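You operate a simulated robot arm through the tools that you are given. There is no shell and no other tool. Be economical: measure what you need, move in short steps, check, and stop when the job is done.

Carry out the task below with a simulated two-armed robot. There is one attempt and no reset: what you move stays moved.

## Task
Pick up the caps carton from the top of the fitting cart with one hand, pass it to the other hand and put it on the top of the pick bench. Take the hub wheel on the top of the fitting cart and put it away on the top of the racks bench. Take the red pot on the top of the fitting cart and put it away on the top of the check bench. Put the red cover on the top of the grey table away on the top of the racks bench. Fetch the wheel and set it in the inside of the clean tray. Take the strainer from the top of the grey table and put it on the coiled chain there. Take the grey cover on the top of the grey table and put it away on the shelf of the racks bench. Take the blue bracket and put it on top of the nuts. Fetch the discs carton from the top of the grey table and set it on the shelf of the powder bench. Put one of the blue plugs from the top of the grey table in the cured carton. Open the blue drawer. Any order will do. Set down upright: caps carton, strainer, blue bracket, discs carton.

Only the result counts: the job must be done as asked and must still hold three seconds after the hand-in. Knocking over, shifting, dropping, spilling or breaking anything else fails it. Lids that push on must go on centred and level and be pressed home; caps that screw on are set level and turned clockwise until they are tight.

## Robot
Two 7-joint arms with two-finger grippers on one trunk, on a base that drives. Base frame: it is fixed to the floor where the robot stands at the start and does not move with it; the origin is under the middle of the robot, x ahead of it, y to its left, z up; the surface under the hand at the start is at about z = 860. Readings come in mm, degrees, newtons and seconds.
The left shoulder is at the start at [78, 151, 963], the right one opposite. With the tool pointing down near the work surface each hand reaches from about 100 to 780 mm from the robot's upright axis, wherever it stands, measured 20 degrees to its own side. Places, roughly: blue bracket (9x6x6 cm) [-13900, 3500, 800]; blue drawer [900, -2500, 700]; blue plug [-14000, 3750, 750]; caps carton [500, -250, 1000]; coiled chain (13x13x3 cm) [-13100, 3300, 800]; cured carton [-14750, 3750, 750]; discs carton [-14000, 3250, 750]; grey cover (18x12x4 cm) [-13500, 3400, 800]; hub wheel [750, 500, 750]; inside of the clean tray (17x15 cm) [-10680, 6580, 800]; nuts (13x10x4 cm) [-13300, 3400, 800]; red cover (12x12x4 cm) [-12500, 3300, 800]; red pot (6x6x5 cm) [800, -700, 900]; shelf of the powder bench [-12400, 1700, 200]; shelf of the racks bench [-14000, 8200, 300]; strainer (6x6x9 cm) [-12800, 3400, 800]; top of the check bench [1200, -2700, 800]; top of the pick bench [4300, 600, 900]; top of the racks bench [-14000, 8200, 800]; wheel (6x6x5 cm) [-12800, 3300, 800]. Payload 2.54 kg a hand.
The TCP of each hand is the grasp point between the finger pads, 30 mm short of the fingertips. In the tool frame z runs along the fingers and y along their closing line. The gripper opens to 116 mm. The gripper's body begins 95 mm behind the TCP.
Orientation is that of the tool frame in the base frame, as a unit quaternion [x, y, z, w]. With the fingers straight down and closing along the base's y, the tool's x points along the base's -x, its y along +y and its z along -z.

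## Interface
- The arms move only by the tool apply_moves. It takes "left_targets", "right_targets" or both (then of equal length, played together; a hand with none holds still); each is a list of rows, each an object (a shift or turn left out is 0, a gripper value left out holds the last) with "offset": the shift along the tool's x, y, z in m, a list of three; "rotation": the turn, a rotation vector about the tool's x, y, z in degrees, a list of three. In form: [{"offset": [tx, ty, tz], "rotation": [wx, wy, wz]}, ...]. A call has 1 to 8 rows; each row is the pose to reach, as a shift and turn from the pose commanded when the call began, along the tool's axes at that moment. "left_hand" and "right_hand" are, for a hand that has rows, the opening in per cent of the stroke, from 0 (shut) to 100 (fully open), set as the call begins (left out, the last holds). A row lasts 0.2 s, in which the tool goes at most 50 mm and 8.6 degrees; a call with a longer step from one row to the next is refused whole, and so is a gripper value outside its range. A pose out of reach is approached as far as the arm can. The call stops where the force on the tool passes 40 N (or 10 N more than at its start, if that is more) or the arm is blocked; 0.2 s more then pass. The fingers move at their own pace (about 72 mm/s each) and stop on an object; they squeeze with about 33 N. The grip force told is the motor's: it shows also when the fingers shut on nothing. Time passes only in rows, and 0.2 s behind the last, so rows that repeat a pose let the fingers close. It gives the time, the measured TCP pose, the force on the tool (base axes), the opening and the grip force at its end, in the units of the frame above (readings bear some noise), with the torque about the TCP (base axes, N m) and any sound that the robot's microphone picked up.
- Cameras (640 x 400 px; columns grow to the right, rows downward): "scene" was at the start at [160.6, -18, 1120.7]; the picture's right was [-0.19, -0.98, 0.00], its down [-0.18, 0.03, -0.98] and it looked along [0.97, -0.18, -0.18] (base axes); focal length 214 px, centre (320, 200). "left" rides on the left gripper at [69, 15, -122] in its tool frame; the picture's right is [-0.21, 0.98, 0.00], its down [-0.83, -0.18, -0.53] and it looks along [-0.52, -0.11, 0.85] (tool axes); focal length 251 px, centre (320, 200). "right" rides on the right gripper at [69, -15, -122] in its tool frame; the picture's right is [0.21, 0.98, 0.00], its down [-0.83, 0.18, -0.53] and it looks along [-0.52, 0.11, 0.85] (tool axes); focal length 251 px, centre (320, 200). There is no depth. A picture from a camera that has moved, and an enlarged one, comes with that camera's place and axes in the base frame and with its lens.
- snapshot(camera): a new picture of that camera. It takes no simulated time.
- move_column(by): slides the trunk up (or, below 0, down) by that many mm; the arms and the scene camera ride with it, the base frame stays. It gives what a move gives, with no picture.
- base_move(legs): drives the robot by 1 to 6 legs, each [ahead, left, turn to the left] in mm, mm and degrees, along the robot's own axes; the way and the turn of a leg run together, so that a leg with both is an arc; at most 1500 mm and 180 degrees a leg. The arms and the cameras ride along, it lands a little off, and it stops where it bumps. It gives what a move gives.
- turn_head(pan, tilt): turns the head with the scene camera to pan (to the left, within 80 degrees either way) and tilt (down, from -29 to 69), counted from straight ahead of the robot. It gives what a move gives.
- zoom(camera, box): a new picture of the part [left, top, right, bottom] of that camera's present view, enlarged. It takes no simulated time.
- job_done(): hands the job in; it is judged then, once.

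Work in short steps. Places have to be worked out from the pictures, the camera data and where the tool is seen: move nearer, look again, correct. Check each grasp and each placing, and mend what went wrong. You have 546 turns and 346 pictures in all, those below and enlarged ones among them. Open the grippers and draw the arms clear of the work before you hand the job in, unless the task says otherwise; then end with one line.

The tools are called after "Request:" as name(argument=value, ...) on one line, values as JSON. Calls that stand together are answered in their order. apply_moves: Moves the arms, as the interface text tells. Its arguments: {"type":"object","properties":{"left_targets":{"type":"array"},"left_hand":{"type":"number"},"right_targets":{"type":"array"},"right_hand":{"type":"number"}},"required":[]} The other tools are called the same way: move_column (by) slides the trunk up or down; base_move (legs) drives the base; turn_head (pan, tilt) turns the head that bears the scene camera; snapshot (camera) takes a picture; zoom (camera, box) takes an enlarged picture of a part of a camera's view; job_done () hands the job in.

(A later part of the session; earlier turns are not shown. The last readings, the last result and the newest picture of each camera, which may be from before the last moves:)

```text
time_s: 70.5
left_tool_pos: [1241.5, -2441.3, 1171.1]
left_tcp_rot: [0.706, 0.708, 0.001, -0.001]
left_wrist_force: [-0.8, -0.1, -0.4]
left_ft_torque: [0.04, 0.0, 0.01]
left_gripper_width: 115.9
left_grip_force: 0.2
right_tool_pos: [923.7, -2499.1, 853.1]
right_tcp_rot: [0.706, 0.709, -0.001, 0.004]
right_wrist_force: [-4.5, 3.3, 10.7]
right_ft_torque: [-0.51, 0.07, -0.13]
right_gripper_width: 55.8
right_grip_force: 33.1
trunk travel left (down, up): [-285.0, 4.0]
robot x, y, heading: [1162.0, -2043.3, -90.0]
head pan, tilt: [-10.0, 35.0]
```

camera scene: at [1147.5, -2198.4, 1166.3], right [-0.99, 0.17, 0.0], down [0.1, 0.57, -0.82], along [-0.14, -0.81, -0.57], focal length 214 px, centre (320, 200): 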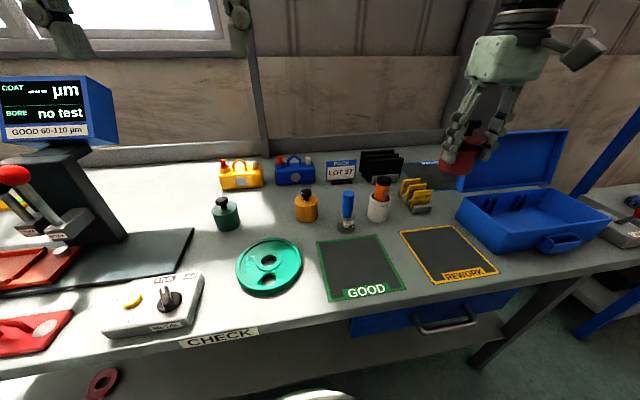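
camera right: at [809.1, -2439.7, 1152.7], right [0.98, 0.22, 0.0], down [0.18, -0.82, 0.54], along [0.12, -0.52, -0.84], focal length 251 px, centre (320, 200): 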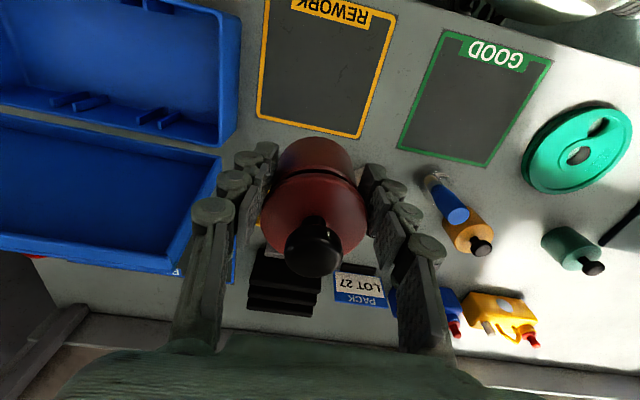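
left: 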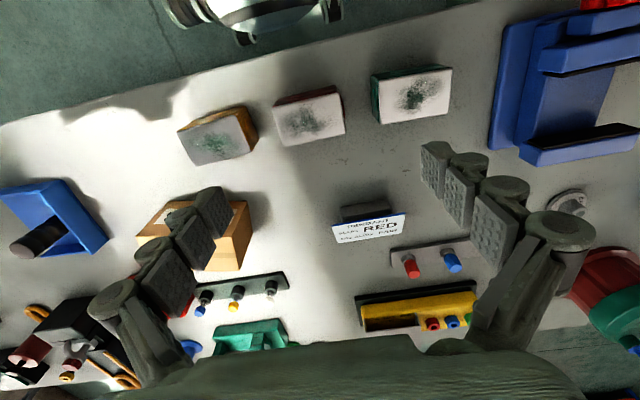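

Contact. I press a little more to level the body and seat the lid.

Request:
apply_moves(right_targets=[{"offset": [0, 0, 0.004]}, {"offset": [0, 0, 0.008]}, {"offset": [0, 0, 0.012]}])

Request:
zoom(camera="scene", box=[360, 170, 440, 250])

```text
time_s: 71.3
left_tool_pos: [1242.9, -2441.4, 1171.2]
left_tcp_rot: [0.705, 0.709, 0.001, 0.0]
left_wrist_force: [0.5, -0.7, 0.2]
left_ft_torque: [0.01, 0.01, 0.01]
left_gripper_width: 116.0
left_grip_force: 0.0
right_tool_pos: [924.4, -2498.6, 837.8]
right_tcp_rot: [0.705, 0.709, 0.0, 0.003]
right_wrist_force: [-1.3, 4.4, 4.8]
right_ft_torque: [-0.03, -0.09, 0.01]
right_gripper_width: 55.3
right_grip_force: 33.1
trunk travel left (down, up): [-285.0, 4.0]
robot x, y, heading: [1162.2, -2043.1, -89.8]
head pan, tilt: [-10.0, 35.0]
```

```text
5.00 times, centred on (400, 210) of scene
camera zoom: at [1147.8, -2196.5, 1166.7], right [-0.99, 0.17, 0.0], down [0.1, 0.56, -0.82], along [-0.14, -0.81, -0.57], focal length 1072 px, centre (-80, 150)
```

zoom: 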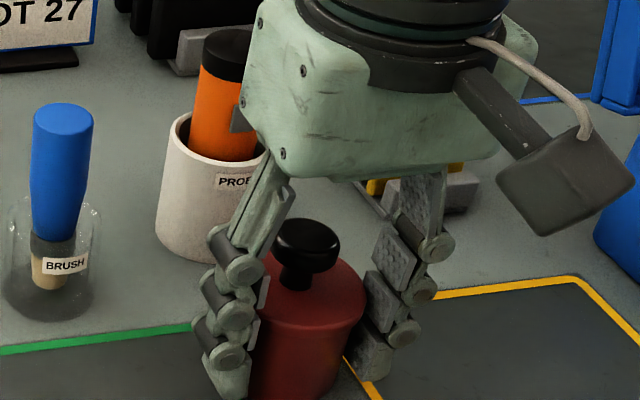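

The lid now sits flush with the body. I release with a moderate opening and look.

Request:
apply_moves(right_targets=[{"offset": [0, 0, 0]}, {"offset": [0, 0, 0]}, {"offset": [0, 0, 0]}], right_hand=75)

Request:
apply_moves(right_targets=[{"offset": [0, 0, -0.05]}, {"offset": [0, 0, -0.1]}, {"offset": [0, 0, -0.14]}, {"offset": [0.05, 0, -0.16]}, {"offset": [0.1, 0, -0.17]}])

Request:
snapshot(camera="right")

Request:
zoom(camera="scene", box=[360, 170, 440, 250])

```text
time_s: 72.1
left_tool_pos: [1242.2, -2441.8, 1170.2]
left_tcp_rot: [0.706, 0.708, 0.0, 0.0]
left_wrist_force: [-0.4, -0.9, 0.5]
left_ft_torque: [0.04, 0.03, 0.01]
left_gripper_width: 115.9
left_grip_force: 0.0
right_tool_pos: [925.0, -2500.0, 839.3]
right_tcp_rot: [0.705, 0.709, 0.0, 0.004]
right_wrist_force: [1.5, 0.1, 0.1]
right_ft_torque: [0.0, -0.02, 0.01]
right_gripper_width: 87.0
right_grip_force: 0.0
trunk travel left (down, up): [-285.0, 4.0]
robot x, y, heading: [1163.5, -2042.1, -89.8]
head pan, tilt: [-10.0, 35.0]
heard: snap
```

```text
refused: row 4 steps farther than a row can; nothing moved
```

```text
313 pictures are left
camera right: at [909.0, -2429.6, 961.8], right [0.98, 0.22, 0.0], down [0.18, -0.82, 0.54], along [0.12, -0.53, -0.84], focal length 251 px, centre (320, 200)
```

right: 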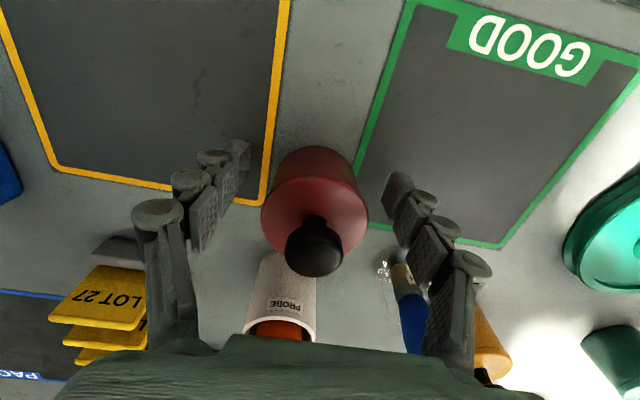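

```text
5.00 times, centred on (400, 210) of scene
camera zoom: at [1147.8, -2197.2, 1166.6], right [-0.99, 0.17, 0.0], down [0.1, 0.57, -0.82], along [-0.14, -0.81, -0.57], focal length 1072 px, centre (-80, 150)
```

zoom: 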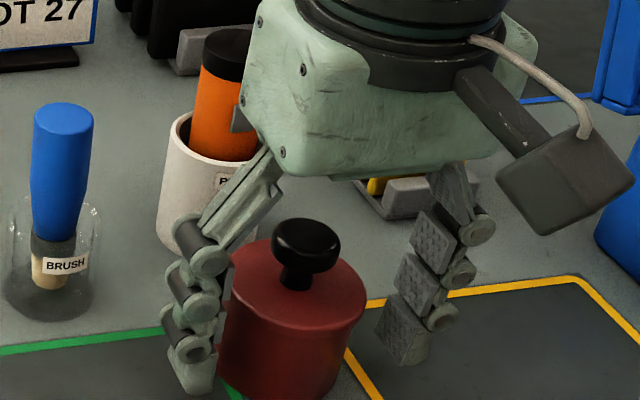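

The lid snapped home on release and the pot stands level. Retracting up and back.

Request:
apply_moves(right_targets=[{"offset": [0, 0, -0.048]}, {"offset": [0, 0, -0.096]}, {"offset": [0, 0, -0.14]}, {"offset": [0.04, 0, -0.16]}, {"offset": [0.08, 0, -0.18]}], right_hand=80)

Request:
snapshot(camera="right")

```text
time_s: 73.3
left_tool_pos: [1242.7, -2441.2, 1170.2]
left_tcp_rot: [0.706, 0.708, 0.0, -0.001]
left_wrist_force: [-0.5, -0.7, -0.1]
left_ft_torque: [0.0, 0.02, 0.04]
left_gripper_width: 116.0
left_grip_force: 0.1
right_tool_pos: [922.5, -2415.6, 1016.9]
right_tcp_rot: [0.706, 0.708, 0.0, 0.005]
right_wrist_force: [-0.9, 0.9, -0.3]
right_ft_torque: [0.02, -0.01, -0.02]
right_gripper_width: 93.0
right_grip_force: 0.1
trunk travel left (down, up): [-285.0, 4.0]
robot x, y, heading: [1163.6, -2043.5, -89.8]
head pan, tilt: [-10.0, 35.0]
```

```text
311 pictures are left
camera right: at [907.6, -2344.8, 1139.5], right [0.98, 0.22, 0.0], down [0.18, -0.82, 0.54], along [0.12, -0.53, -0.84], focal length 251 px, centre (320, 200)
```

right: 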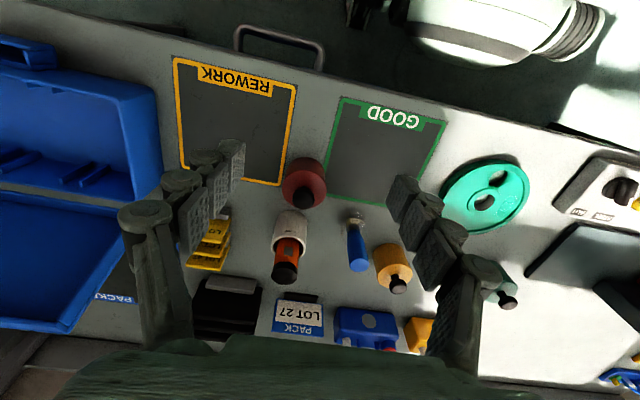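

Pot done. Next the blue drawer: I back away and view its handle frontally.

Request:
base_move(legs=[[-300, -110, 0]])

Request:
move_column(by=-270)

Request:
turn_head(pan=-20, tilt=15)

Request:
snapshot(camera="scene")

```text
time_s: 75.5
left_tool_pos: [1129.4, -2131.0, 1171.1]
left_tcp_rot: [0.704, 0.71, -0.001, 0.0]
left_wrist_force: [-0.3, 0.5, 0.5]
left_ft_torque: [-0.02, 0.0, -0.04]
left_gripper_width: 116.0
left_grip_force: 0.1
right_tool_pos: [809.9, -2105.5, 1016.4]
right_tcp_rot: [0.704, 0.71, 0.001, 0.003]
right_wrist_force: [-1.3, 0.0, -0.3]
right_ft_torque: [-0.01, -0.03, 0.01]
right_gripper_width: 93.0
right_grip_force: 0.1
trunk travel left (down, up): [-285.0, 4.0]
robot x, y, heading: [1049.3, -1730.7, -89.7]
head pan, tilt: [-10.0, 35.0]
```

```text
time_s: 78.2
left_tool_pos: [1129.8, -2132.1, 900.5]
left_tcp_rot: [0.704, 0.71, 0.0, 0.0]
left_wrist_force: [0.0, -0.5, 0.9]
left_ft_torque: [-0.01, -0.01, -0.01]
left_gripper_width: 116.0
left_grip_force: 0.1
right_tool_pos: [810.7, -2106.2, 746.1]
right_tcp_rot: [0.705, 0.709, 0.0, 0.003]
right_wrist_force: [-0.5, -1.0, 0.7]
right_ft_torque: [-0.03, 0.01, -0.04]
right_gripper_width: 92.7
right_grip_force: 0.1
trunk travel left (down, up): [-15.0, 274.0]
robot x, y, heading: [1046.1, -1734.3, -89.6]
head pan, tilt: [-10.0, 35.0]
```

```text
time_s: 79.0
left_tool_pos: [1129.4, -2130.8, 900.7]
left_tcp_rot: [0.704, 0.71, 0.0, 0.0]
left_wrist_force: [-0.2, 0.1, 0.1]
left_ft_torque: [0.02, 0.0, -0.02]
left_gripper_width: 116.3
left_grip_force: 0.1
right_tool_pos: [811.0, -2106.6, 745.7]
right_tcp_rot: [0.705, 0.709, 0.0, 0.004]
right_wrist_force: [-0.3, 0.3, 0.5]
right_ft_torque: [0.01, 0.03, 0.02]
right_gripper_width: 92.9
right_grip_force: 0.0
trunk travel left (down, up): [-15.0, 274.0]
robot x, y, heading: [1041.9, -1729.8, -89.8]
head pan, tilt: [-20.0, 15.0]
```

```text
310 pictures are left
camera scene: at [1018.2, -1888.6, 928.5], right [-0.94, 0.34, 0.0], down [0.09, 0.24, -0.97], along [-0.33, -0.91, -0.26], focal length 214 px, centre (320, 200)
```

scene: 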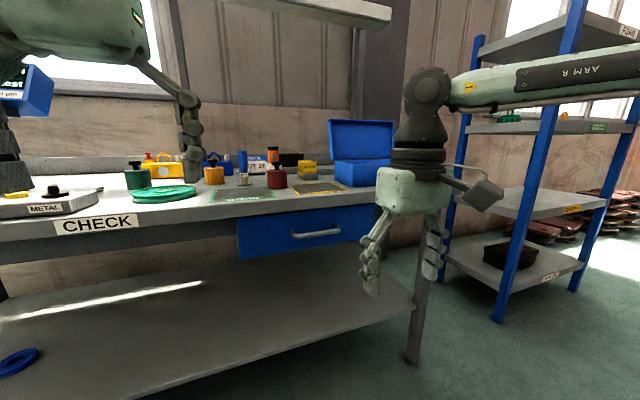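

Request:
zoom(camera="scene", box=[220, 180, 400, 290])

```text
3.56 times, centred on (310, 235) of scene
camera zoom: at [1018.2, -1888.6, 928.5], right [-0.94, 0.34, 0.0], down [0.09, 0.24, -0.97], along [-0.33, -0.91, -0.26], focal length 763 px, centre (356, 76)
```

zoom: 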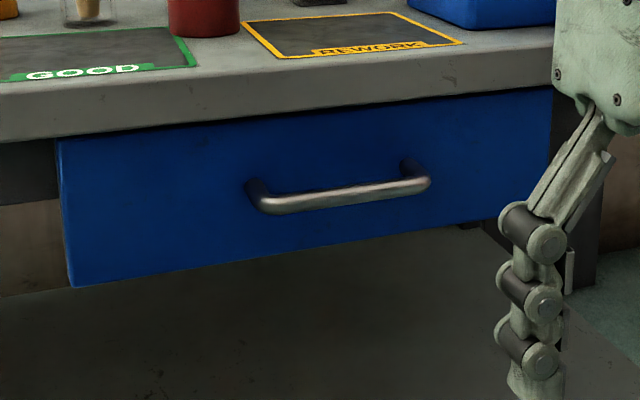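

Handle bar centre ≈ (854,-2367,702), horizontal. I reorient the right hand to point forward with vertical closing (120° turn), in two calls.

Request:
apply_moves(right_targets=[{"rotation": [-4.9, -4.9, 4.9]}, {"rotation": [-9.8, -9.8, 9.8]}, {"rotation": [-14.7, -14.7, 14.7]}, {"rotation": [-19.6, -19.6, 19.6]}, {"rotation": [-24.5, -24.5, 24.5]}, {"rotation": [-29.4, -29.4, 29.4]}, {"rotation": [-34.3, -34.3, 34.3]}])

Request:
apply_moves(right_targets=[{"rotation": [-4.9, -4.9, 4.9]}, {"rotation": [-9.8, -9.8, 9.8]}, {"rotation": [-14.7, -14.7, 14.7]}, {"rotation": [-19.6, -19.6, 19.6]}, {"rotation": [-24.5, -24.5, 24.5]}, {"rotation": [-29.4, -29.4, 29.4]}, {"rotation": [-34.98, -34.98, 34.98]}])

Request:
snapshot(camera="scene")

```text
time_s: 80.7
left_tool_pos: [1130.3, -2131.4, 900.4]
left_tcp_rot: [0.705, 0.709, -0.001, -0.001]
left_wrist_force: [-1.0, -0.4, 0.0]
left_ft_torque: [-0.02, 0.0, 0.01]
left_gripper_width: 116.1
left_grip_force: 0.1
right_tool_pos: [791.4, -2131.2, 766.6]
right_tcp_rot: [0.815, 0.413, 0.003, 0.407]
right_wrist_force: [0.3, 0.4, -0.4]
right_ft_torque: [0.0, 0.0, -0.01]
right_gripper_width: 92.9
right_grip_force: 0.2
right hand out of reach, approached as far as the arm can: row 6, 7
trunk travel left (down, up): [-15.0, 274.0]
robot x, y, heading: [1046.5, -1730.4, -89.6]
head pan, tilt: [-20.0, 15.0]
```

```text
refused: row 7 steps farther than a row can; nothing moved
```

```text
308 pictures are left
camera scene: at [1018.2, -1888.6, 928.6], right [-0.94, 0.34, 0.0], down [0.09, 0.24, -0.97], along [-0.33, -0.91, -0.26], focal length 214 px, centre (320, 200)
```

scene: 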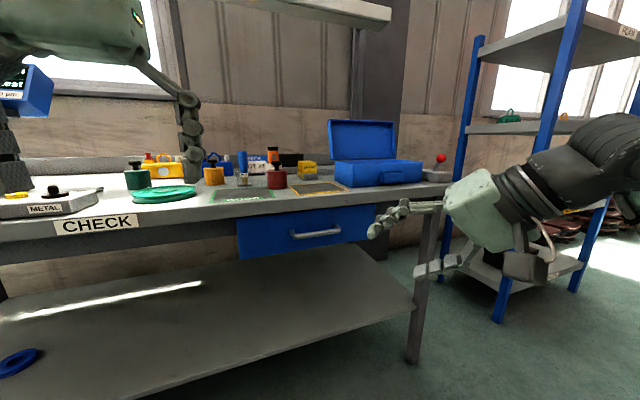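

The arm is too folded for that orientation; I back the base 200 mm and extend the hand as I continue the turn.

Request:
base_move(legs=[[-200, 0, 0]])

Request:
apply_moves(right_targets=[{"rotation": [3, 3, -3], "offset": [-0.02, 0, 0.03]}, {"rotation": [3, 3, -3], "offset": [-0.04, 0, 0.06]}, {"rotation": [3, 3, -3], "offset": [-0.06, 0, 0.09]}, {"rotation": [3, 3, -3], "offset": [-0.08, 0, 0.12]}])

```text
time_s: 82.3
left_tool_pos: [1127.8, -1930.0, 899.2]
left_tcp_rot: [0.704, 0.71, 0.0, 0.0]
left_wrist_force: [0.0, -0.2, -0.9]
left_ft_torque: [0.0, -0.01, 0.0]
left_gripper_width: 116.1
left_grip_force: 0.1
right_tool_pos: [791.0, -1930.3, 766.6]
right_tcp_rot: [0.814, 0.414, 0.004, 0.406]
right_wrist_force: [0.1, 0.3, -0.9]
right_ft_torque: [-0.02, 0.03, 0.0]
right_gripper_width: 93.0
right_grip_force: 0.0
trunk travel left (down, up): [-15.0, 274.0]
robot x, y, heading: [1046.4, -1530.9, -89.5]
head pan, tilt: [-20.0, 15.0]
```

```text
time_s: 83.3
left_tool_pos: [1128.1, -1929.9, 899.9]
left_tcp_rot: [0.705, 0.71, 0.001, 0.0]
left_wrist_force: [0.0, 0.1, 0.4]
left_ft_torque: [-0.01, 0.02, 0.0]
left_gripper_width: 116.1
left_grip_force: 0.1
right_tool_pos: [777.4, -2061.3, 714.4]
right_tcp_rot: [0.813, 0.447, 0.003, 0.375]
right_wrist_force: [-0.4, 0.2, 0.6]
right_ft_torque: [0.0, 0.02, 0.02]
right_gripper_width: 92.5
right_grip_force: 0.2
trunk travel left (down, up): [-15.0, 274.0]
robot x, y, heading: [1045.6, -1530.6, -89.8]
head pan, tilt: [-20.0, 15.0]
```

Request:
apply_moves(right_targets=[{"rotation": [-4.7, -4.8, 4.75]}, {"rotation": [-9.4, -9.6, 9.5]}, {"rotation": [-14.1, -14.4, 14.25]}, {"rotation": [-18.8, -19.2, 19]}, {"rotation": [-23.5, -24, 23.75]}, {"rotation": [-28.2, -28.8, 28.5]}, {"rotation": [-32.9, -33.6, 33.25]}, {"rotation": [-37.6, -38.4, 38]}])

```text
time_s: 85.1
left_tool_pos: [1127.6, -1930.2, 900.4]
left_tcp_rot: [0.704, 0.71, 0.001, -0.001]
left_wrist_force: [1.0, -0.1, -0.5]
left_ft_torque: [0.0, 0.0, 0.02]
left_gripper_width: 116.2
left_grip_force: 0.1
right_tool_pos: [779.5, -2064.4, 713.3]
right_tcp_rot: [0.772, 0.157, 0.002, 0.617]
right_wrist_force: [0.2, -0.1, -0.5]
right_ft_torque: [-0.01, 0.01, -0.02]
right_gripper_width: 92.8
right_grip_force: 0.0
right hand out of reach, approached as far as the arm can: row 6, 7, 8
trunk travel left (down, up): [-15.0, 274.0]
robot x, y, heading: [1044.1, -1530.2, -89.7]
head pan, tilt: [-20.0, 15.0]
```

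Request:
apply_moves(right_targets=[{"rotation": [-4.2, -4.2, 4.2], "offset": [0, 0, 0.04]}, {"rotation": [-8.4, -8.4, 8.4], "offset": [0, 0, 0.08]}, {"rotation": [-12.6, -12.6, 12.6], "offset": [0, 0, 0.12]}])

Request:
snapshot(camera="right")

Request:
snapshot(camera="scene")

```text
time_s: 85.9
left_tool_pos: [1128.9, -1929.4, 900.2]
left_tcp_rot: [0.705, 0.71, 0.001, 0.0]
left_wrist_force: [0.6, -1.2, 0.2]
left_ft_torque: [0.02, -0.01, -0.01]
left_gripper_width: 116.1
left_grip_force: 0.0
right_tool_pos: [811.7, -2076.6, 716.5]
right_tcp_rot: [0.756, 0.191, 0.004, 0.626]
right_wrist_force: [-0.4, -0.1, -0.4]
right_ft_torque: [0.0, -0.03, 0.0]
right_gripper_width: 92.7
right_grip_force: 0.0
right hand out of reach, approached as far as the arm can: row 1, 2, 3
trunk travel left (down, up): [-15.0, 274.0]
robot x, y, heading: [1048.6, -1533.3, -89.6]
head pan, tilt: [-20.0, 15.0]
```

```text
307 pictures are left
camera right: at [842.1, -1938.4, 713.6], right [0.48, -0.08, 0.88], down [-0.84, 0.24, 0.48], along [-0.24, -0.97, 0.05], focal length 251 px, centre (320, 200)
```

right: 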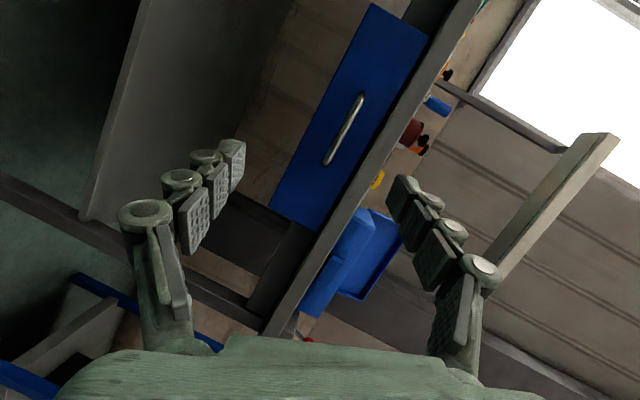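

```text
306 pictures are left
camera scene: at [1017.3, -1686.7, 928.6], right [-0.94, 0.34, 0.0], down [0.09, 0.24, -0.97], along [-0.33, -0.91, -0.26], focal length 214 px, centre (320, 200)
```

scene: 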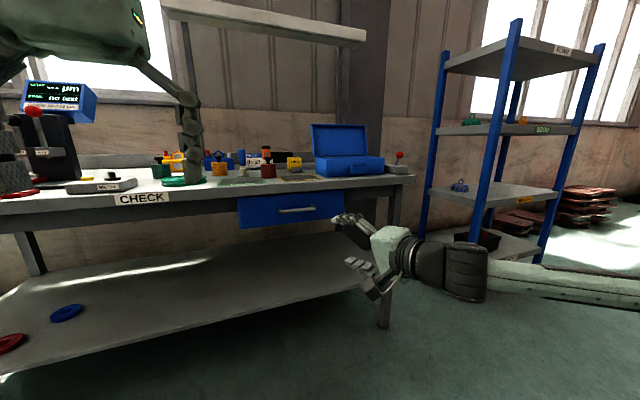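

Orientation is close enough (15° off). I narrow the opening, lower the trunk 12 mm and drive the base toward the handle, stopping short to re-measure.

Request:
apply_moves(right_targets=[{"offset": [0, 0, 0]}, {"offset": [0, 0, 0]}], right_hand=46)

Request:
base_move(legs=[[180, 42, 0]])

Request:
snapshot(camera="right")

Request:
snapshot(camera="scene")

```text
time_s: 86.5
left_tool_pos: [1127.4, -1931.2, 899.9]
left_tcp_rot: [0.704, 0.71, 0.0, -0.001]
left_wrist_force: [-0.5, 0.1, 0.2]
left_ft_torque: [-0.01, 0.03, 0.0]
left_gripper_width: 116.1
left_grip_force: 0.2
right_tool_pos: [811.9, -2076.6, 714.8]
right_tcp_rot: [0.756, 0.191, 0.003, 0.625]
right_wrist_force: [-0.9, -0.5, -0.3]
right_ft_torque: [-0.03, -0.03, -0.03]
right_gripper_width: 53.5
right_grip_force: 0.2
trunk travel left (down, up): [-15.0, 274.0]
robot x, y, heading: [1047.2, -1528.2, -89.8]
head pan, tilt: [-20.0, 15.0]
```

```text
time_s: 88.0
left_tool_pos: [1170.9, -2109.9, 900.5]
left_tcp_rot: [0.704, 0.71, 0.001, 0.0]
left_wrist_force: [0.0, 0.1, -0.4]
left_ft_torque: [0.02, -0.01, -0.02]
left_gripper_width: 115.9
left_grip_force: 0.1
right_tool_pos: [855.4, -2257.0, 716.8]
right_tcp_rot: [0.756, 0.191, 0.004, 0.626]
right_wrist_force: [-0.3, 0.1, -0.3]
right_ft_torque: [0.02, 0.0, 0.0]
right_gripper_width: 53.2
right_grip_force: 0.1
trunk travel left (down, up): [-15.0, 274.0]
robot x, y, heading: [1087.1, -1709.4, -89.9]
head pan, tilt: [-20.0, 15.0]
```

```text
305 pictures are left
camera right: at [885.2, -2118.5, 713.6], right [0.48, -0.08, 0.88], down [-0.84, 0.23, 0.48], along [-0.24, -0.97, 0.05], focal length 251 px, centre (320, 200)
```

right: 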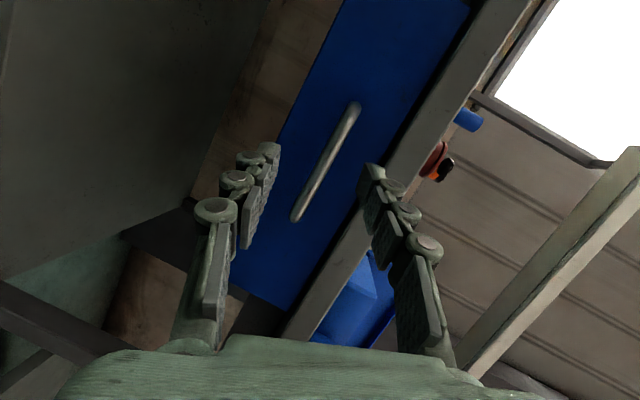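

```text
304 pictures are left
camera scene: at [1060.2, -1866.6, 928.6], right [-0.94, 0.34, 0.0], down [0.09, 0.24, -0.97], along [-0.33, -0.91, -0.26], focal length 214 px, centre (320, 200)
```

scene: 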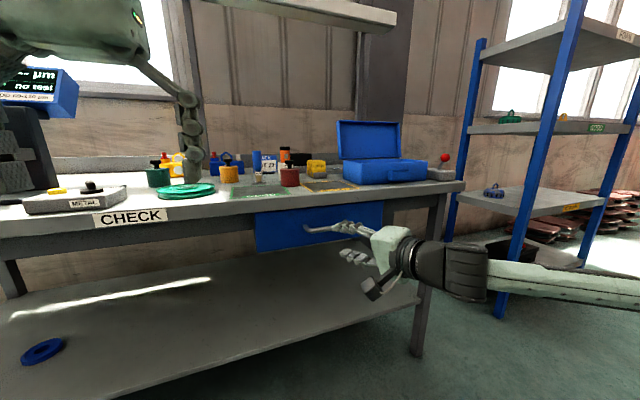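

Bar now measured at ≈(856,-2362,710), spanning x 793–920. TCP is aligned; I lower 5 mm and advance 80 mm.

Request:
move_column(by=-6)

Request:
base_move(legs=[[80, 0, 0]])

Request:
snapshot(camera="right")

Request:
zoom(camera="scene", box=[240, 170, 440, 290])

```text
time_s: 88.5
left_tool_pos: [1171.3, -2110.2, 894.1]
left_tcp_rot: [0.705, 0.709, 0.001, 0.0]
left_wrist_force: [-0.5, 0.1, 0.4]
left_ft_torque: [0.02, -0.02, 0.01]
left_gripper_width: 116.3
left_grip_force: 0.1
right_tool_pos: [855.0, -2256.0, 710.1]
right_tcp_rot: [0.756, 0.191, 0.003, 0.626]
right_wrist_force: [0.5, 1.1, -0.1]
right_ft_torque: [0.01, -0.03, -0.02]
right_gripper_width: 53.5
right_grip_force: 0.0
trunk travel left (down, up): [-9.0, 280.0]
robot x, y, heading: [1091.3, -1709.8, -89.6]
head pan, tilt: [-20.0, 15.0]
```

```text
time_s: 89.6
left_tool_pos: [1173.1, -2191.1, 894.5]
left_tcp_rot: [0.704, 0.71, 0.0, 0.0]
left_wrist_force: [0.3, -0.5, -0.5]
left_ft_torque: [-0.02, 0.0, 0.0]
left_gripper_width: 116.2
left_grip_force: 0.0
right_tool_pos: [855.8, -2338.2, 710.8]
right_tcp_rot: [0.756, 0.192, 0.004, 0.626]
right_wrist_force: [-0.8, -0.1, -0.2]
right_ft_torque: [0.05, -0.01, 0.02]
right_gripper_width: 53.4
right_grip_force: 0.1
trunk travel left (down, up): [-9.0, 280.0]
robot x, y, heading: [1091.5, -1787.8, -89.7]
head pan, tilt: [-20.0, 15.0]
```

```text
303 pictures are left
camera right: at [885.9, -2200.3, 707.7], right [0.48, -0.08, 0.88], down [-0.84, 0.23, 0.48], along [-0.24, -0.97, 0.05], focal length 251 px, centre (320, 200)
```

right: 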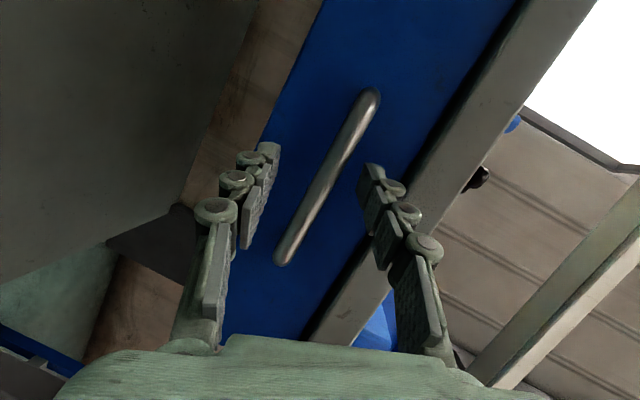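

```text
3.20 times, centred on (340, 230) of scene
camera zoom: at [1060.7, -1948.4, 922.6], right [-0.94, 0.34, 0.0], down [0.09, 0.24, -0.97], along [-0.32, -0.91, -0.26], focal length 686 px, centre (256, 104)
```

zoom: 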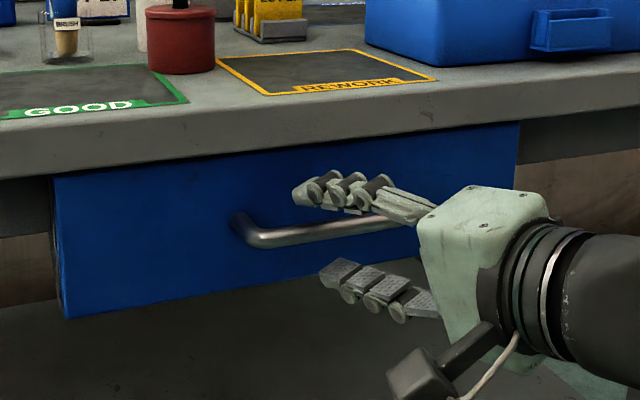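

The bar sits centred between the fingers. Advancing 18 mm and closing.

Request:
base_move(legs=[[18, 0, 0]])

Request:
apply_moves(right_targets=[{"offset": [0, 0, 0]}, {"offset": [0, 0, 0]}, {"offset": [0, 0, 0]}], right_hand=0)

Request:
snapshot(camera="right")

```text
time_s: 90.4
left_tool_pos: [1172.9, -2208.1, 894.1]
left_tcp_rot: [0.704, 0.71, 0.0, -0.001]
left_wrist_force: [0.2, 0.1, 0.8]
left_ft_torque: [-0.05, -0.01, 0.02]
left_gripper_width: 116.0
left_grip_force: 0.0
right_tool_pos: [856.7, -2356.2, 711.4]
right_tcp_rot: [0.756, 0.193, 0.005, 0.625]
right_wrist_force: [1.2, 7.1, 0.9]
right_ft_torque: [-0.2, 0.04, 0.11]
right_gripper_width: 54.7
right_grip_force: 0.4
trunk travel left (down, up): [-9.0, 280.0]
robot x, y, heading: [1091.1, -1809.7, -89.7]
head pan, tilt: [-20.0, 15.0]
```

```text
time_s: 91.2
left_tool_pos: [1172.3, -2208.2, 894.4]
left_tcp_rot: [0.704, 0.71, 0.0, 0.0]
left_wrist_force: [0.3, 0.8, 0.7]
left_ft_torque: [0.01, 0.02, 0.02]
left_gripper_width: 116.2
left_grip_force: 0.0
right_tool_pos: [856.5, -2356.6, 710.6]
right_tcp_rot: [0.756, 0.191, 0.005, 0.626]
right_wrist_force: [1.5, -1.3, 1.6]
right_ft_torque: [0.17, -0.97, -0.7]
right_gripper_width: 18.5
right_grip_force: 42.8
trunk travel left (down, up): [-9.0, 280.0]
robot x, y, heading: [1088.2, -1811.7, -89.8]
head pan, tilt: [-20.0, 15.0]
```

```text
301 pictures are left
camera right: at [886.5, -2218.2, 707.8], right [0.48, -0.08, 0.88], down [-0.85, 0.23, 0.48], along [-0.24, -0.97, 0.05], focal length 251 px, centre (320, 200)
```

right: 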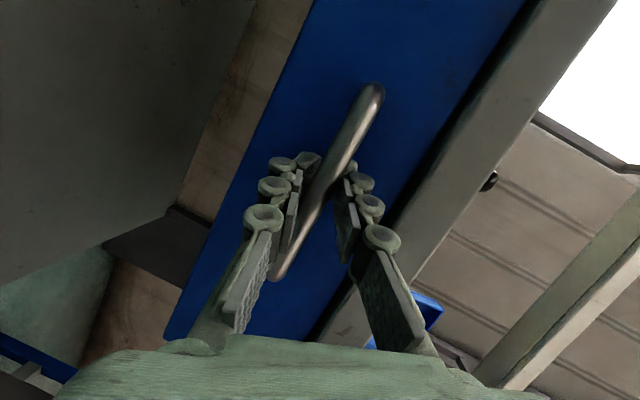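

Bar is gripped. I pull by backing the base.

Request:
base_move(legs=[[-120, 0, 0]])

Request:
snapshot(camera="scene")

```text
time_s: 92.4
left_tool_pos: [1171.6, -2086.5, 895.0]
left_tcp_rot: [0.704, 0.71, 0.0, 0.001]
left_wrist_force: [0.3, -0.6, -0.1]
left_ft_torque: [0.03, 0.02, 0.02]
left_gripper_width: 116.1
left_grip_force: 0.0
right_tool_pos: [856.9, -2234.1, 709.5]
right_tcp_rot: [0.756, 0.193, 0.006, 0.626]
right_wrist_force: [8.7, 0.5, 1.4]
right_ft_torque: [-0.04, -1.19, -0.28]
right_gripper_width: 18.7
right_grip_force: 42.5
trunk travel left (down, up): [-9.0, 280.0]
robot x, y, heading: [1089.7, -1684.7, -89.7]
head pan, tilt: [-20.0, 15.0]
```

```text
300 pictures are left
camera scene: at [1060.4, -1845.2, 922.6], right [-0.94, 0.34, 0.0], down [0.09, 0.24, -0.97], along [-0.33, -0.91, -0.26], focal length 214 px, centre (320, 200)
```

scene: 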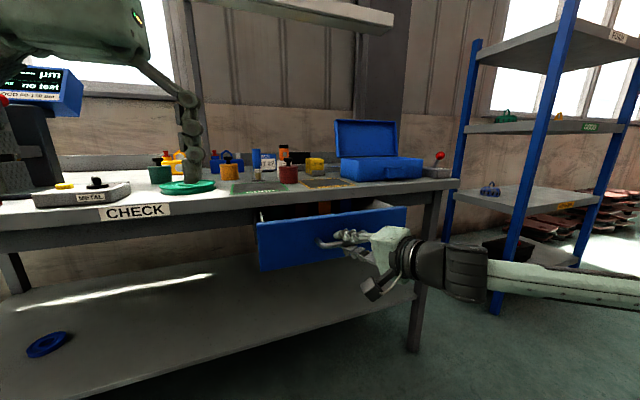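

It slides. I pull further until it reaches its end stop.

Request:
base_move(legs=[[-100, 0, 0]])

Request:
snapshot(camera="scene")

```text
time_s: 93.6
left_tool_pos: [1170.3, -1990.0, 893.7]
left_tcp_rot: [0.705, 0.709, 0.001, -0.001]
left_wrist_force: [0.2, 0.2, 0.1]
left_ft_torque: [0.01, 0.0, -0.02]
left_gripper_width: 115.9
left_grip_force: 0.1
right_tool_pos: [855.7, -2135.2, 710.1]
right_tcp_rot: [0.756, 0.193, 0.007, 0.626]
right_wrist_force: [13.4, 0.7, 0.8]
right_ft_torque: [-0.02, -1.3, -0.26]
right_gripper_width: 18.5
right_grip_force: 42.5
trunk travel left (down, up): [-9.0, 280.0]
robot x, y, heading: [1090.4, -1590.7, -89.8]
head pan, tilt: [-20.0, 15.0]
```

```text
299 pictures are left
camera scene: at [1059.8, -1746.6, 922.6], right [-0.94, 0.34, 0.0], down [0.09, 0.24, -0.97], along [-0.33, -0.91, -0.26], focal length 214 px, centre (320, 200)
```

scene: 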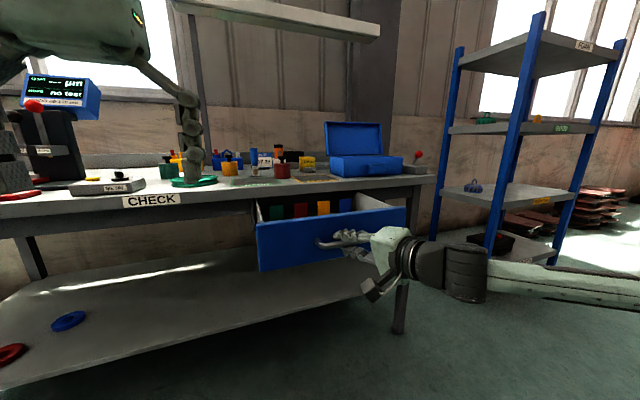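

Request:
base_move(legs=[[-50, 0, 0]])

Request:
base_move(legs=[[-40, 0, 0]])

Request:
snapshot(camera="scene")

```text
time_s: 94.5
left_tool_pos: [1169.7, -1939.4, 893.6]
left_tcp_rot: [0.705, 0.709, 0.002, 0.0]
left_wrist_force: [0.2, 0.5, 0.9]
left_ft_torque: [0.01, 0.01, 0.02]
left_gripper_width: 116.0
left_grip_force: 0.1
right_tool_pos: [856.6, -2083.7, 709.7]
right_tcp_rot: [0.755, 0.194, 0.007, 0.626]
right_wrist_force: [10.7, 0.7, 1.2]
right_ft_torque: [-0.02, -1.36, -0.41]
right_gripper_width: 18.6
right_grip_force: 42.1
trunk travel left (down, up): [-9.0, 280.0]
robot x, y, heading: [1093.0, -1541.5, -90.0]
head pan, tilt: [-20.0, 15.0]
```

```text
time_s: 95.5
left_tool_pos: [1170.9, -1900.7, 893.9]
left_tcp_rot: [0.706, 0.708, 0.0, 0.0]
left_wrist_force: [0.2, 0.7, 0.5]
left_ft_torque: [0.0, 0.02, 0.02]
left_gripper_width: 115.9
left_grip_force: 0.0
right_tool_pos: [855.9, -2045.3, 710.1]
right_tcp_rot: [0.756, 0.19, 0.01, 0.627]
right_wrist_force: [1.1, -1.2, 0.3]
right_ft_torque: [-0.04, -1.25, -0.48]
right_gripper_width: 18.7
right_grip_force: 42.7
trunk travel left (down, up): [-9.0, 280.0]
robot x, y, heading: [1090.0, -1497.0, -89.4]
head pan, tilt: [-20.0, 15.0]
stopped in leg 1: the force on the tool passed its limit at 82 N (the readings are from after the stop); the commanded pose is now the measured one
```

```text
298 pictures are left
camera scene: at [1059.1, -1656.6, 922.5], right [-0.94, 0.34, 0.0], down [0.09, 0.24, -0.97], along [-0.33, -0.91, -0.26], focal length 214 px, centre (320, 200)
```

scene: 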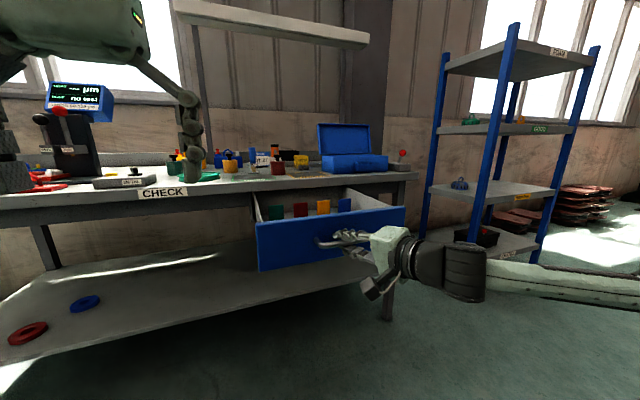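

End stop reached; the drawer is fully open. I release and back away.

Request:
apply_moves(right_targets=[{"offset": [0, 0, 0]}, {"offset": [0, 0, 0]}, {"offset": [0, 0, 0]}], right_hand=46)

Request:
base_move(legs=[[-100, 0, 0]])

Request:
snapshot(camera="scene")

```text
time_s: 96.3
left_tool_pos: [1167.7, -1899.9, 894.3]
left_tcp_rot: [0.706, 0.708, 0.0, 0.0]
left_wrist_force: [-0.4, 0.5, -0.6]
left_ft_torque: [-0.04, -0.01, -0.02]
left_gripper_width: 116.1
left_grip_force: 0.1
right_tool_pos: [855.7, -2045.9, 710.3]
right_tcp_rot: [0.755, 0.192, 0.01, 0.627]
right_wrist_force: [0.2, 0.8, 0.8]
right_ft_torque: [0.01, 0.0, -0.03]
right_gripper_width: 53.5
right_grip_force: 0.0
trunk travel left (down, up): [-9.0, 280.0]
robot x, y, heading: [1089.4, -1501.3, -89.6]
head pan, tilt: [-20.0, 15.0]
```

```text
time_s: 97.4
left_tool_pos: [1169.4, -1801.4, 894.1]
left_tcp_rot: [0.705, 0.709, 0.0, 0.0]
left_wrist_force: [-0.6, 0.3, -1.0]
left_ft_torque: [0.0, 0.02, -0.04]
left_gripper_width: 116.1
left_grip_force: 0.1
right_tool_pos: [855.6, -1946.7, 710.6]
right_tcp_rot: [0.755, 0.192, 0.009, 0.627]
right_wrist_force: [-0.5, -0.3, 0.9]
right_ft_torque: [0.03, -0.03, 0.01]
right_gripper_width: 53.5
right_grip_force: 0.1
trunk travel left (down, up): [-9.0, 280.0]
robot x, y, heading: [1087.6, -1400.7, -89.9]
head pan, tilt: [-20.0, 15.0]
```

```text
297 pictures are left
camera scene: at [1058.8, -1557.5, 922.6], right [-0.94, 0.34, 0.0], down [0.09, 0.24, -0.97], along [-0.33, -0.91, -0.26], focal length 214 px, centre (320, 200)
```

scene: 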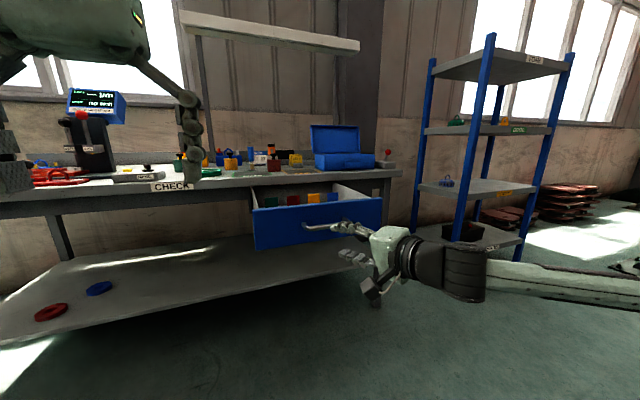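

The drawer stays open. I raise the trunk and turn the right hand back to pointing down.

Request:
move_column(by=194)

Request:
apply_moves(right_targets=[{"rotation": [4.83, 4.7, -4.28]}, {"rotation": [9.66, 9.4, -8.56]}, {"rotation": [14.5, 14.1, -12.84]}, {"rotation": [19.3, 18.8, -17.1]}, {"rotation": [24.15, 23.5, -21.4]}, {"rotation": [29, 28.2, -25.7]}])

Request:
apply_moves(right_targets=[{"rotation": [4.83, 4.7, -4.28]}, {"rotation": [9.66, 9.4, -8.56]}, {"rotation": [14.5, 14.1, -12.84]}, {"rotation": [19.3, 18.8, -17.1]}, {"rotation": [24.15, 23.5, -21.4]}, {"rotation": [29, 28.2, -25.7]}], right_hand=80)

```text
time_s: 99.6
left_tool_pos: [1168.2, -1801.6, 1088.7]
left_tcp_rot: [0.706, 0.708, -0.001, 0.0]
left_wrist_force: [-0.3, -0.4, 0.4]
left_ft_torque: [0.02, -0.03, 0.0]
left_gripper_width: 116.1
left_grip_force: 0.1
right_tool_pos: [855.1, -1945.6, 904.9]
right_tcp_rot: [0.755, 0.191, 0.01, 0.627]
right_wrist_force: [-0.2, -0.3, -0.5]
right_ft_torque: [0.01, 0.02, 0.01]
right_gripper_width: 53.3
right_grip_force: 0.1
trunk travel left (down, up): [-203.0, 86.0]
robot x, y, heading: [1091.2, -1402.0, -90.1]
head pan, tilt: [-20.0, 15.0]
```

```text
time_s: 101.0
left_tool_pos: [1169.0, -1800.7, 1088.2]
left_tcp_rot: [0.706, 0.708, 0.0, 0.0]
left_wrist_force: [-0.6, -0.3, 0.3]
left_ft_torque: [0.0, -0.01, -0.01]
left_gripper_width: 115.9
left_grip_force: 0.0
right_tool_pos: [855.3, -1945.9, 904.0]
right_tcp_rot: [0.8, 0.492, 0.005, 0.343]
right_wrist_force: [0.7, -0.3, 0.4]
right_ft_torque: [0.03, -0.02, 0.02]
right_gripper_width: 53.3
right_grip_force: 0.2
trunk travel left (down, up): [-203.0, 86.0]
robot x, y, heading: [1087.4, -1399.3, -89.8]
head pan, tilt: [-20.0, 15.0]
```

```text
time_s: 102.4
left_tool_pos: [1169.1, -1799.8, 1088.3]
left_tcp_rot: [0.706, 0.708, 0.0, 0.0]
left_wrist_force: [0.2, 0.3, -1.5]
left_ft_torque: [-0.01, 0.04, 0.01]
left_gripper_width: 115.8
left_grip_force: 0.1
right_tool_pos: [855.9, -1946.5, 904.1]
right_tcp_rot: [0.707, 0.708, 0.001, 0.0]
right_wrist_force: [0.2, -0.1, 0.7]
right_ft_torque: [0.04, 0.0, 0.0]
right_gripper_width: 92.9
right_grip_force: 0.0
trunk travel left (down, up): [-203.0, 86.0]
robot x, y, heading: [1090.9, -1404.4, -89.8]
head pan, tilt: [-20.0, 15.0]
```

Now back to the cart for the caps carton. First I raise and tuck the right hand.

Request:
apply_moves(right_targets=[{"offset": [0.02, 0, -0.045]}, {"offset": [0.04, 0, -0.09]}, {"offset": [0.07, -0.01, -0.13]}, {"offset": [0.1, -0.03, -0.16]}, {"offset": [0.14, -0.05, -0.18]}])

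Request:
base_move(legs=[[0, 0, 90], [-1240, 0, 0], [0, 1490, 0], [130, 0, 0]])

Request:
turn_head(pan=-10, tilt=30)

Request:
snapshot(camera="scene")

Request:
snapshot(camera="right")

```text
refused: row 3 steps farther than a row can; nothing moved
```

```text
time_s: 105.5
left_tool_pos: [1566.6, -1493.8, 1089.1]
left_tcp_rot: [0.211, 0.977, 0.001, -0.001]
left_wrist_force: [0.2, -1.1, -0.2]
left_ft_torque: [0.03, -0.06, 0.01]
left_gripper_width: 115.8
left_grip_force: 0.0
right_tool_pos: [1568.9, -1840.5, 905.0]
right_tcp_rot: [0.214, 0.977, 0.001, 0.0]
right_wrist_force: [-1.0, 0.3, -0.4]
right_ft_torque: [0.02, -0.04, -0.01]
right_gripper_width: 92.8
right_grip_force: 0.2
trunk travel left (down, up): [-203.0, 86.0]
robot x, y, heading: [1170.1, -1403.0, -24.3]
head pan, tilt: [-20.0, 15.0]
stopped in leg 1: the robot was blocked; the commanded pose is now the measured one
```

```text
time_s: 106.3
left_tool_pos: [1566.2, -1494.4, 1088.3]
left_tcp_rot: [0.212, 0.977, 0.0, 0.0]
left_wrist_force: [0.0, 0.8, 0.3]
left_ft_torque: [0.01, 0.02, 0.01]
left_gripper_width: 115.8
left_grip_force: 0.1
right_tool_pos: [1569.3, -1840.4, 903.9]
right_tcp_rot: [0.214, 0.977, 0.001, 0.001]
right_wrist_force: [0.6, -0.7, 0.6]
right_ft_torque: [0.01, -0.02, -0.03]
right_gripper_width: 92.7
right_grip_force: 0.1
trunk travel left (down, up): [-203.0, 86.0]
robot x, y, heading: [1170.2, -1402.7, -24.3]
head pan, tilt: [-10.0, 30.0]
```

```text
296 pictures are left
camera scene: at [1307.7, -1480.6, 1092.4], right [-0.57, -0.82, 0.0], down [-0.41, 0.28, -0.87], along [0.71, -0.49, -0.5], focal length 214 px, centre (320, 200)
```

scene: 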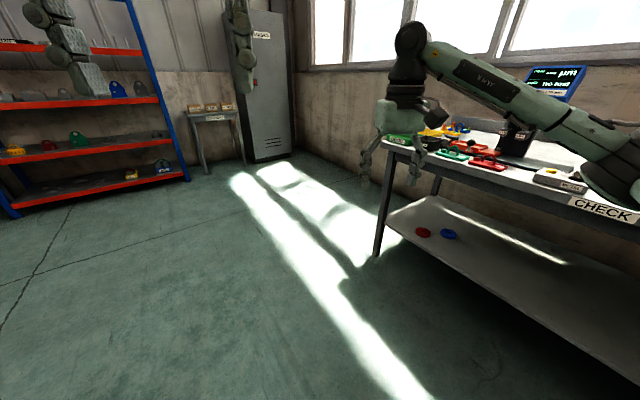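

```text
295 pictures are left
camera right: at [1500.7, -1825.5, 1027.9], right [0.21, 0.98, 0.0], down [0.83, -0.18, 0.53], along [0.52, -0.11, -0.84], focal length 251 px, centre (320, 200)
```

right: 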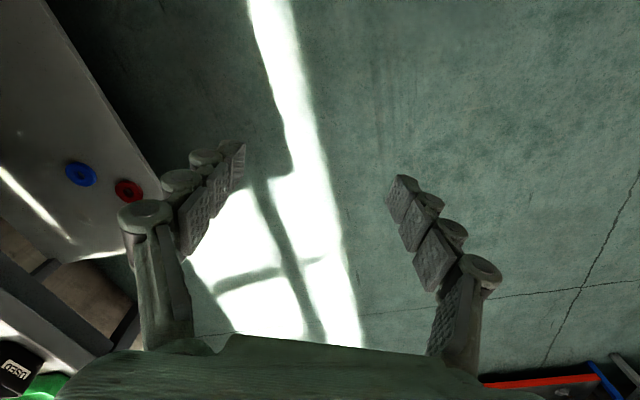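

The turn was blocked near the cart (base corner). I strafe right to get clear, raising the right hand first.

Request:
apply_moves(right_targets=[{"offset": [0.02, 0, -0.04]}, {"offset": [0.04, 0, -0.08]}, {"offset": [0.06, -0.01, -0.12]}, {"offset": [0.09, -0.02, -0.15]}, {"offset": [0.12, -0.03, -0.18]}])

Request:
base_move(legs=[[0, -170, 0]])

Request:
base_move(legs=[[0, 0, 24.3]])

Request:
turn_head(pan=70, tilt=30)

Request:
snapshot(camera="scene")

```text
time_s: 107.5
left_tool_pos: [1567.0, -1494.1, 1089.1]
left_tcp_rot: [0.211, 0.977, -0.001, 0.001]
left_wrist_force: [0.1, -0.7, -0.8]
left_ft_torque: [-0.03, -0.04, -0.01]
left_gripper_width: 116.1
left_grip_force: 0.0
right_tool_pos: [1448.3, -1816.0, 1087.3]
right_tcp_rot: [0.215, 0.977, 0.002, 0.0]
right_wrist_force: [0.1, 0.0, 0.1]
right_ft_torque: [0.0, -0.04, -0.02]
right_gripper_width: 92.9
right_grip_force: 0.1
trunk travel left (down, up): [-203.0, 86.0]
robot x, y, heading: [1169.2, -1400.8, -24.4]
head pan, tilt: [-10.0, 30.0]
```

```text
time_s: 109.8
left_tool_pos: [1496.7, -1647.2, 1088.1]
left_tcp_rot: [0.21, 0.978, 0.0, 0.0]
left_wrist_force: [-1.1, -0.6, -0.5]
left_ft_torque: [0.01, 0.01, 0.01]
left_gripper_width: 116.0
left_grip_force: 0.0
right_tool_pos: [1380.0, -1969.6, 1087.1]
right_tcp_rot: [0.212, 0.977, 0.001, 0.0]
right_wrist_force: [0.1, 1.0, 0.1]
right_ft_torque: [0.03, -0.02, -0.01]
right_gripper_width: 92.8
right_grip_force: 0.1
trunk travel left (down, up): [-203.0, 86.0]
robot x, y, heading: [1098.9, -1555.6, -24.5]
head pan, tilt: [-10.0, 30.0]
```

```text
time_s: 111.5
left_tool_pos: [1500.4, -1477.3, 1089.4]
left_tcp_rot: [0.0, 1.0, 0.001, -0.001]
left_wrist_force: [0.0, -1.3, -0.2]
left_ft_torque: [0.0, 0.0, 0.01]
left_gripper_width: 115.9
left_grip_force: 0.1
right_tool_pos: [1525.2, -1818.4, 1087.4]
right_tcp_rot: [0.003, 1.0, 0.001, 0.0]
right_wrist_force: [-0.4, 0.3, 0.2]
right_ft_torque: [0.01, -0.07, -0.05]
right_gripper_width: 92.7
right_grip_force: 0.0
trunk travel left (down, up): [-203.0, 86.0]
robot x, y, heading: [1098.8, -1558.3, 0.0]
head pan, tilt: [-10.0, 30.0]
```

```text
time_s: 113.0
left_tool_pos: [1500.4, -1476.3, 1089.2]
left_tcp_rot: [0.0, 1.0, 0.0, -0.001]
left_wrist_force: [0.0, -0.1, -0.8]
left_ft_torque: [-0.01, -0.03, -0.03]
left_gripper_width: 115.7
left_grip_force: 0.0
right_tool_pos: [1525.1, -1818.7, 1086.7]
right_tcp_rot: [0.003, 1.0, 0.001, -0.001]
right_wrist_force: [-0.1, -0.5, 0.4]
right_ft_torque: [0.0, -0.02, 0.0]
right_gripper_width: 92.6
right_grip_force: 0.1
trunk travel left (down, up): [-203.0, 86.0]
robot x, y, heading: [1099.7, -1555.8, -0.0]
head pan, tilt: [70.0, 30.0]
```

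```text
294 pictures are left
camera scene: at [1200.2, -1471.5, 1092.3], right [0.94, -0.34, 0.0], down [-0.17, -0.47, -0.87], along [0.3, 0.81, -0.5], focal length 214 px, centre (320, 200)
```

scene: 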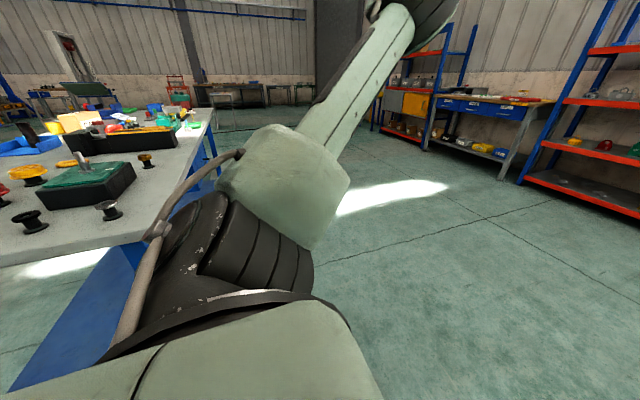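

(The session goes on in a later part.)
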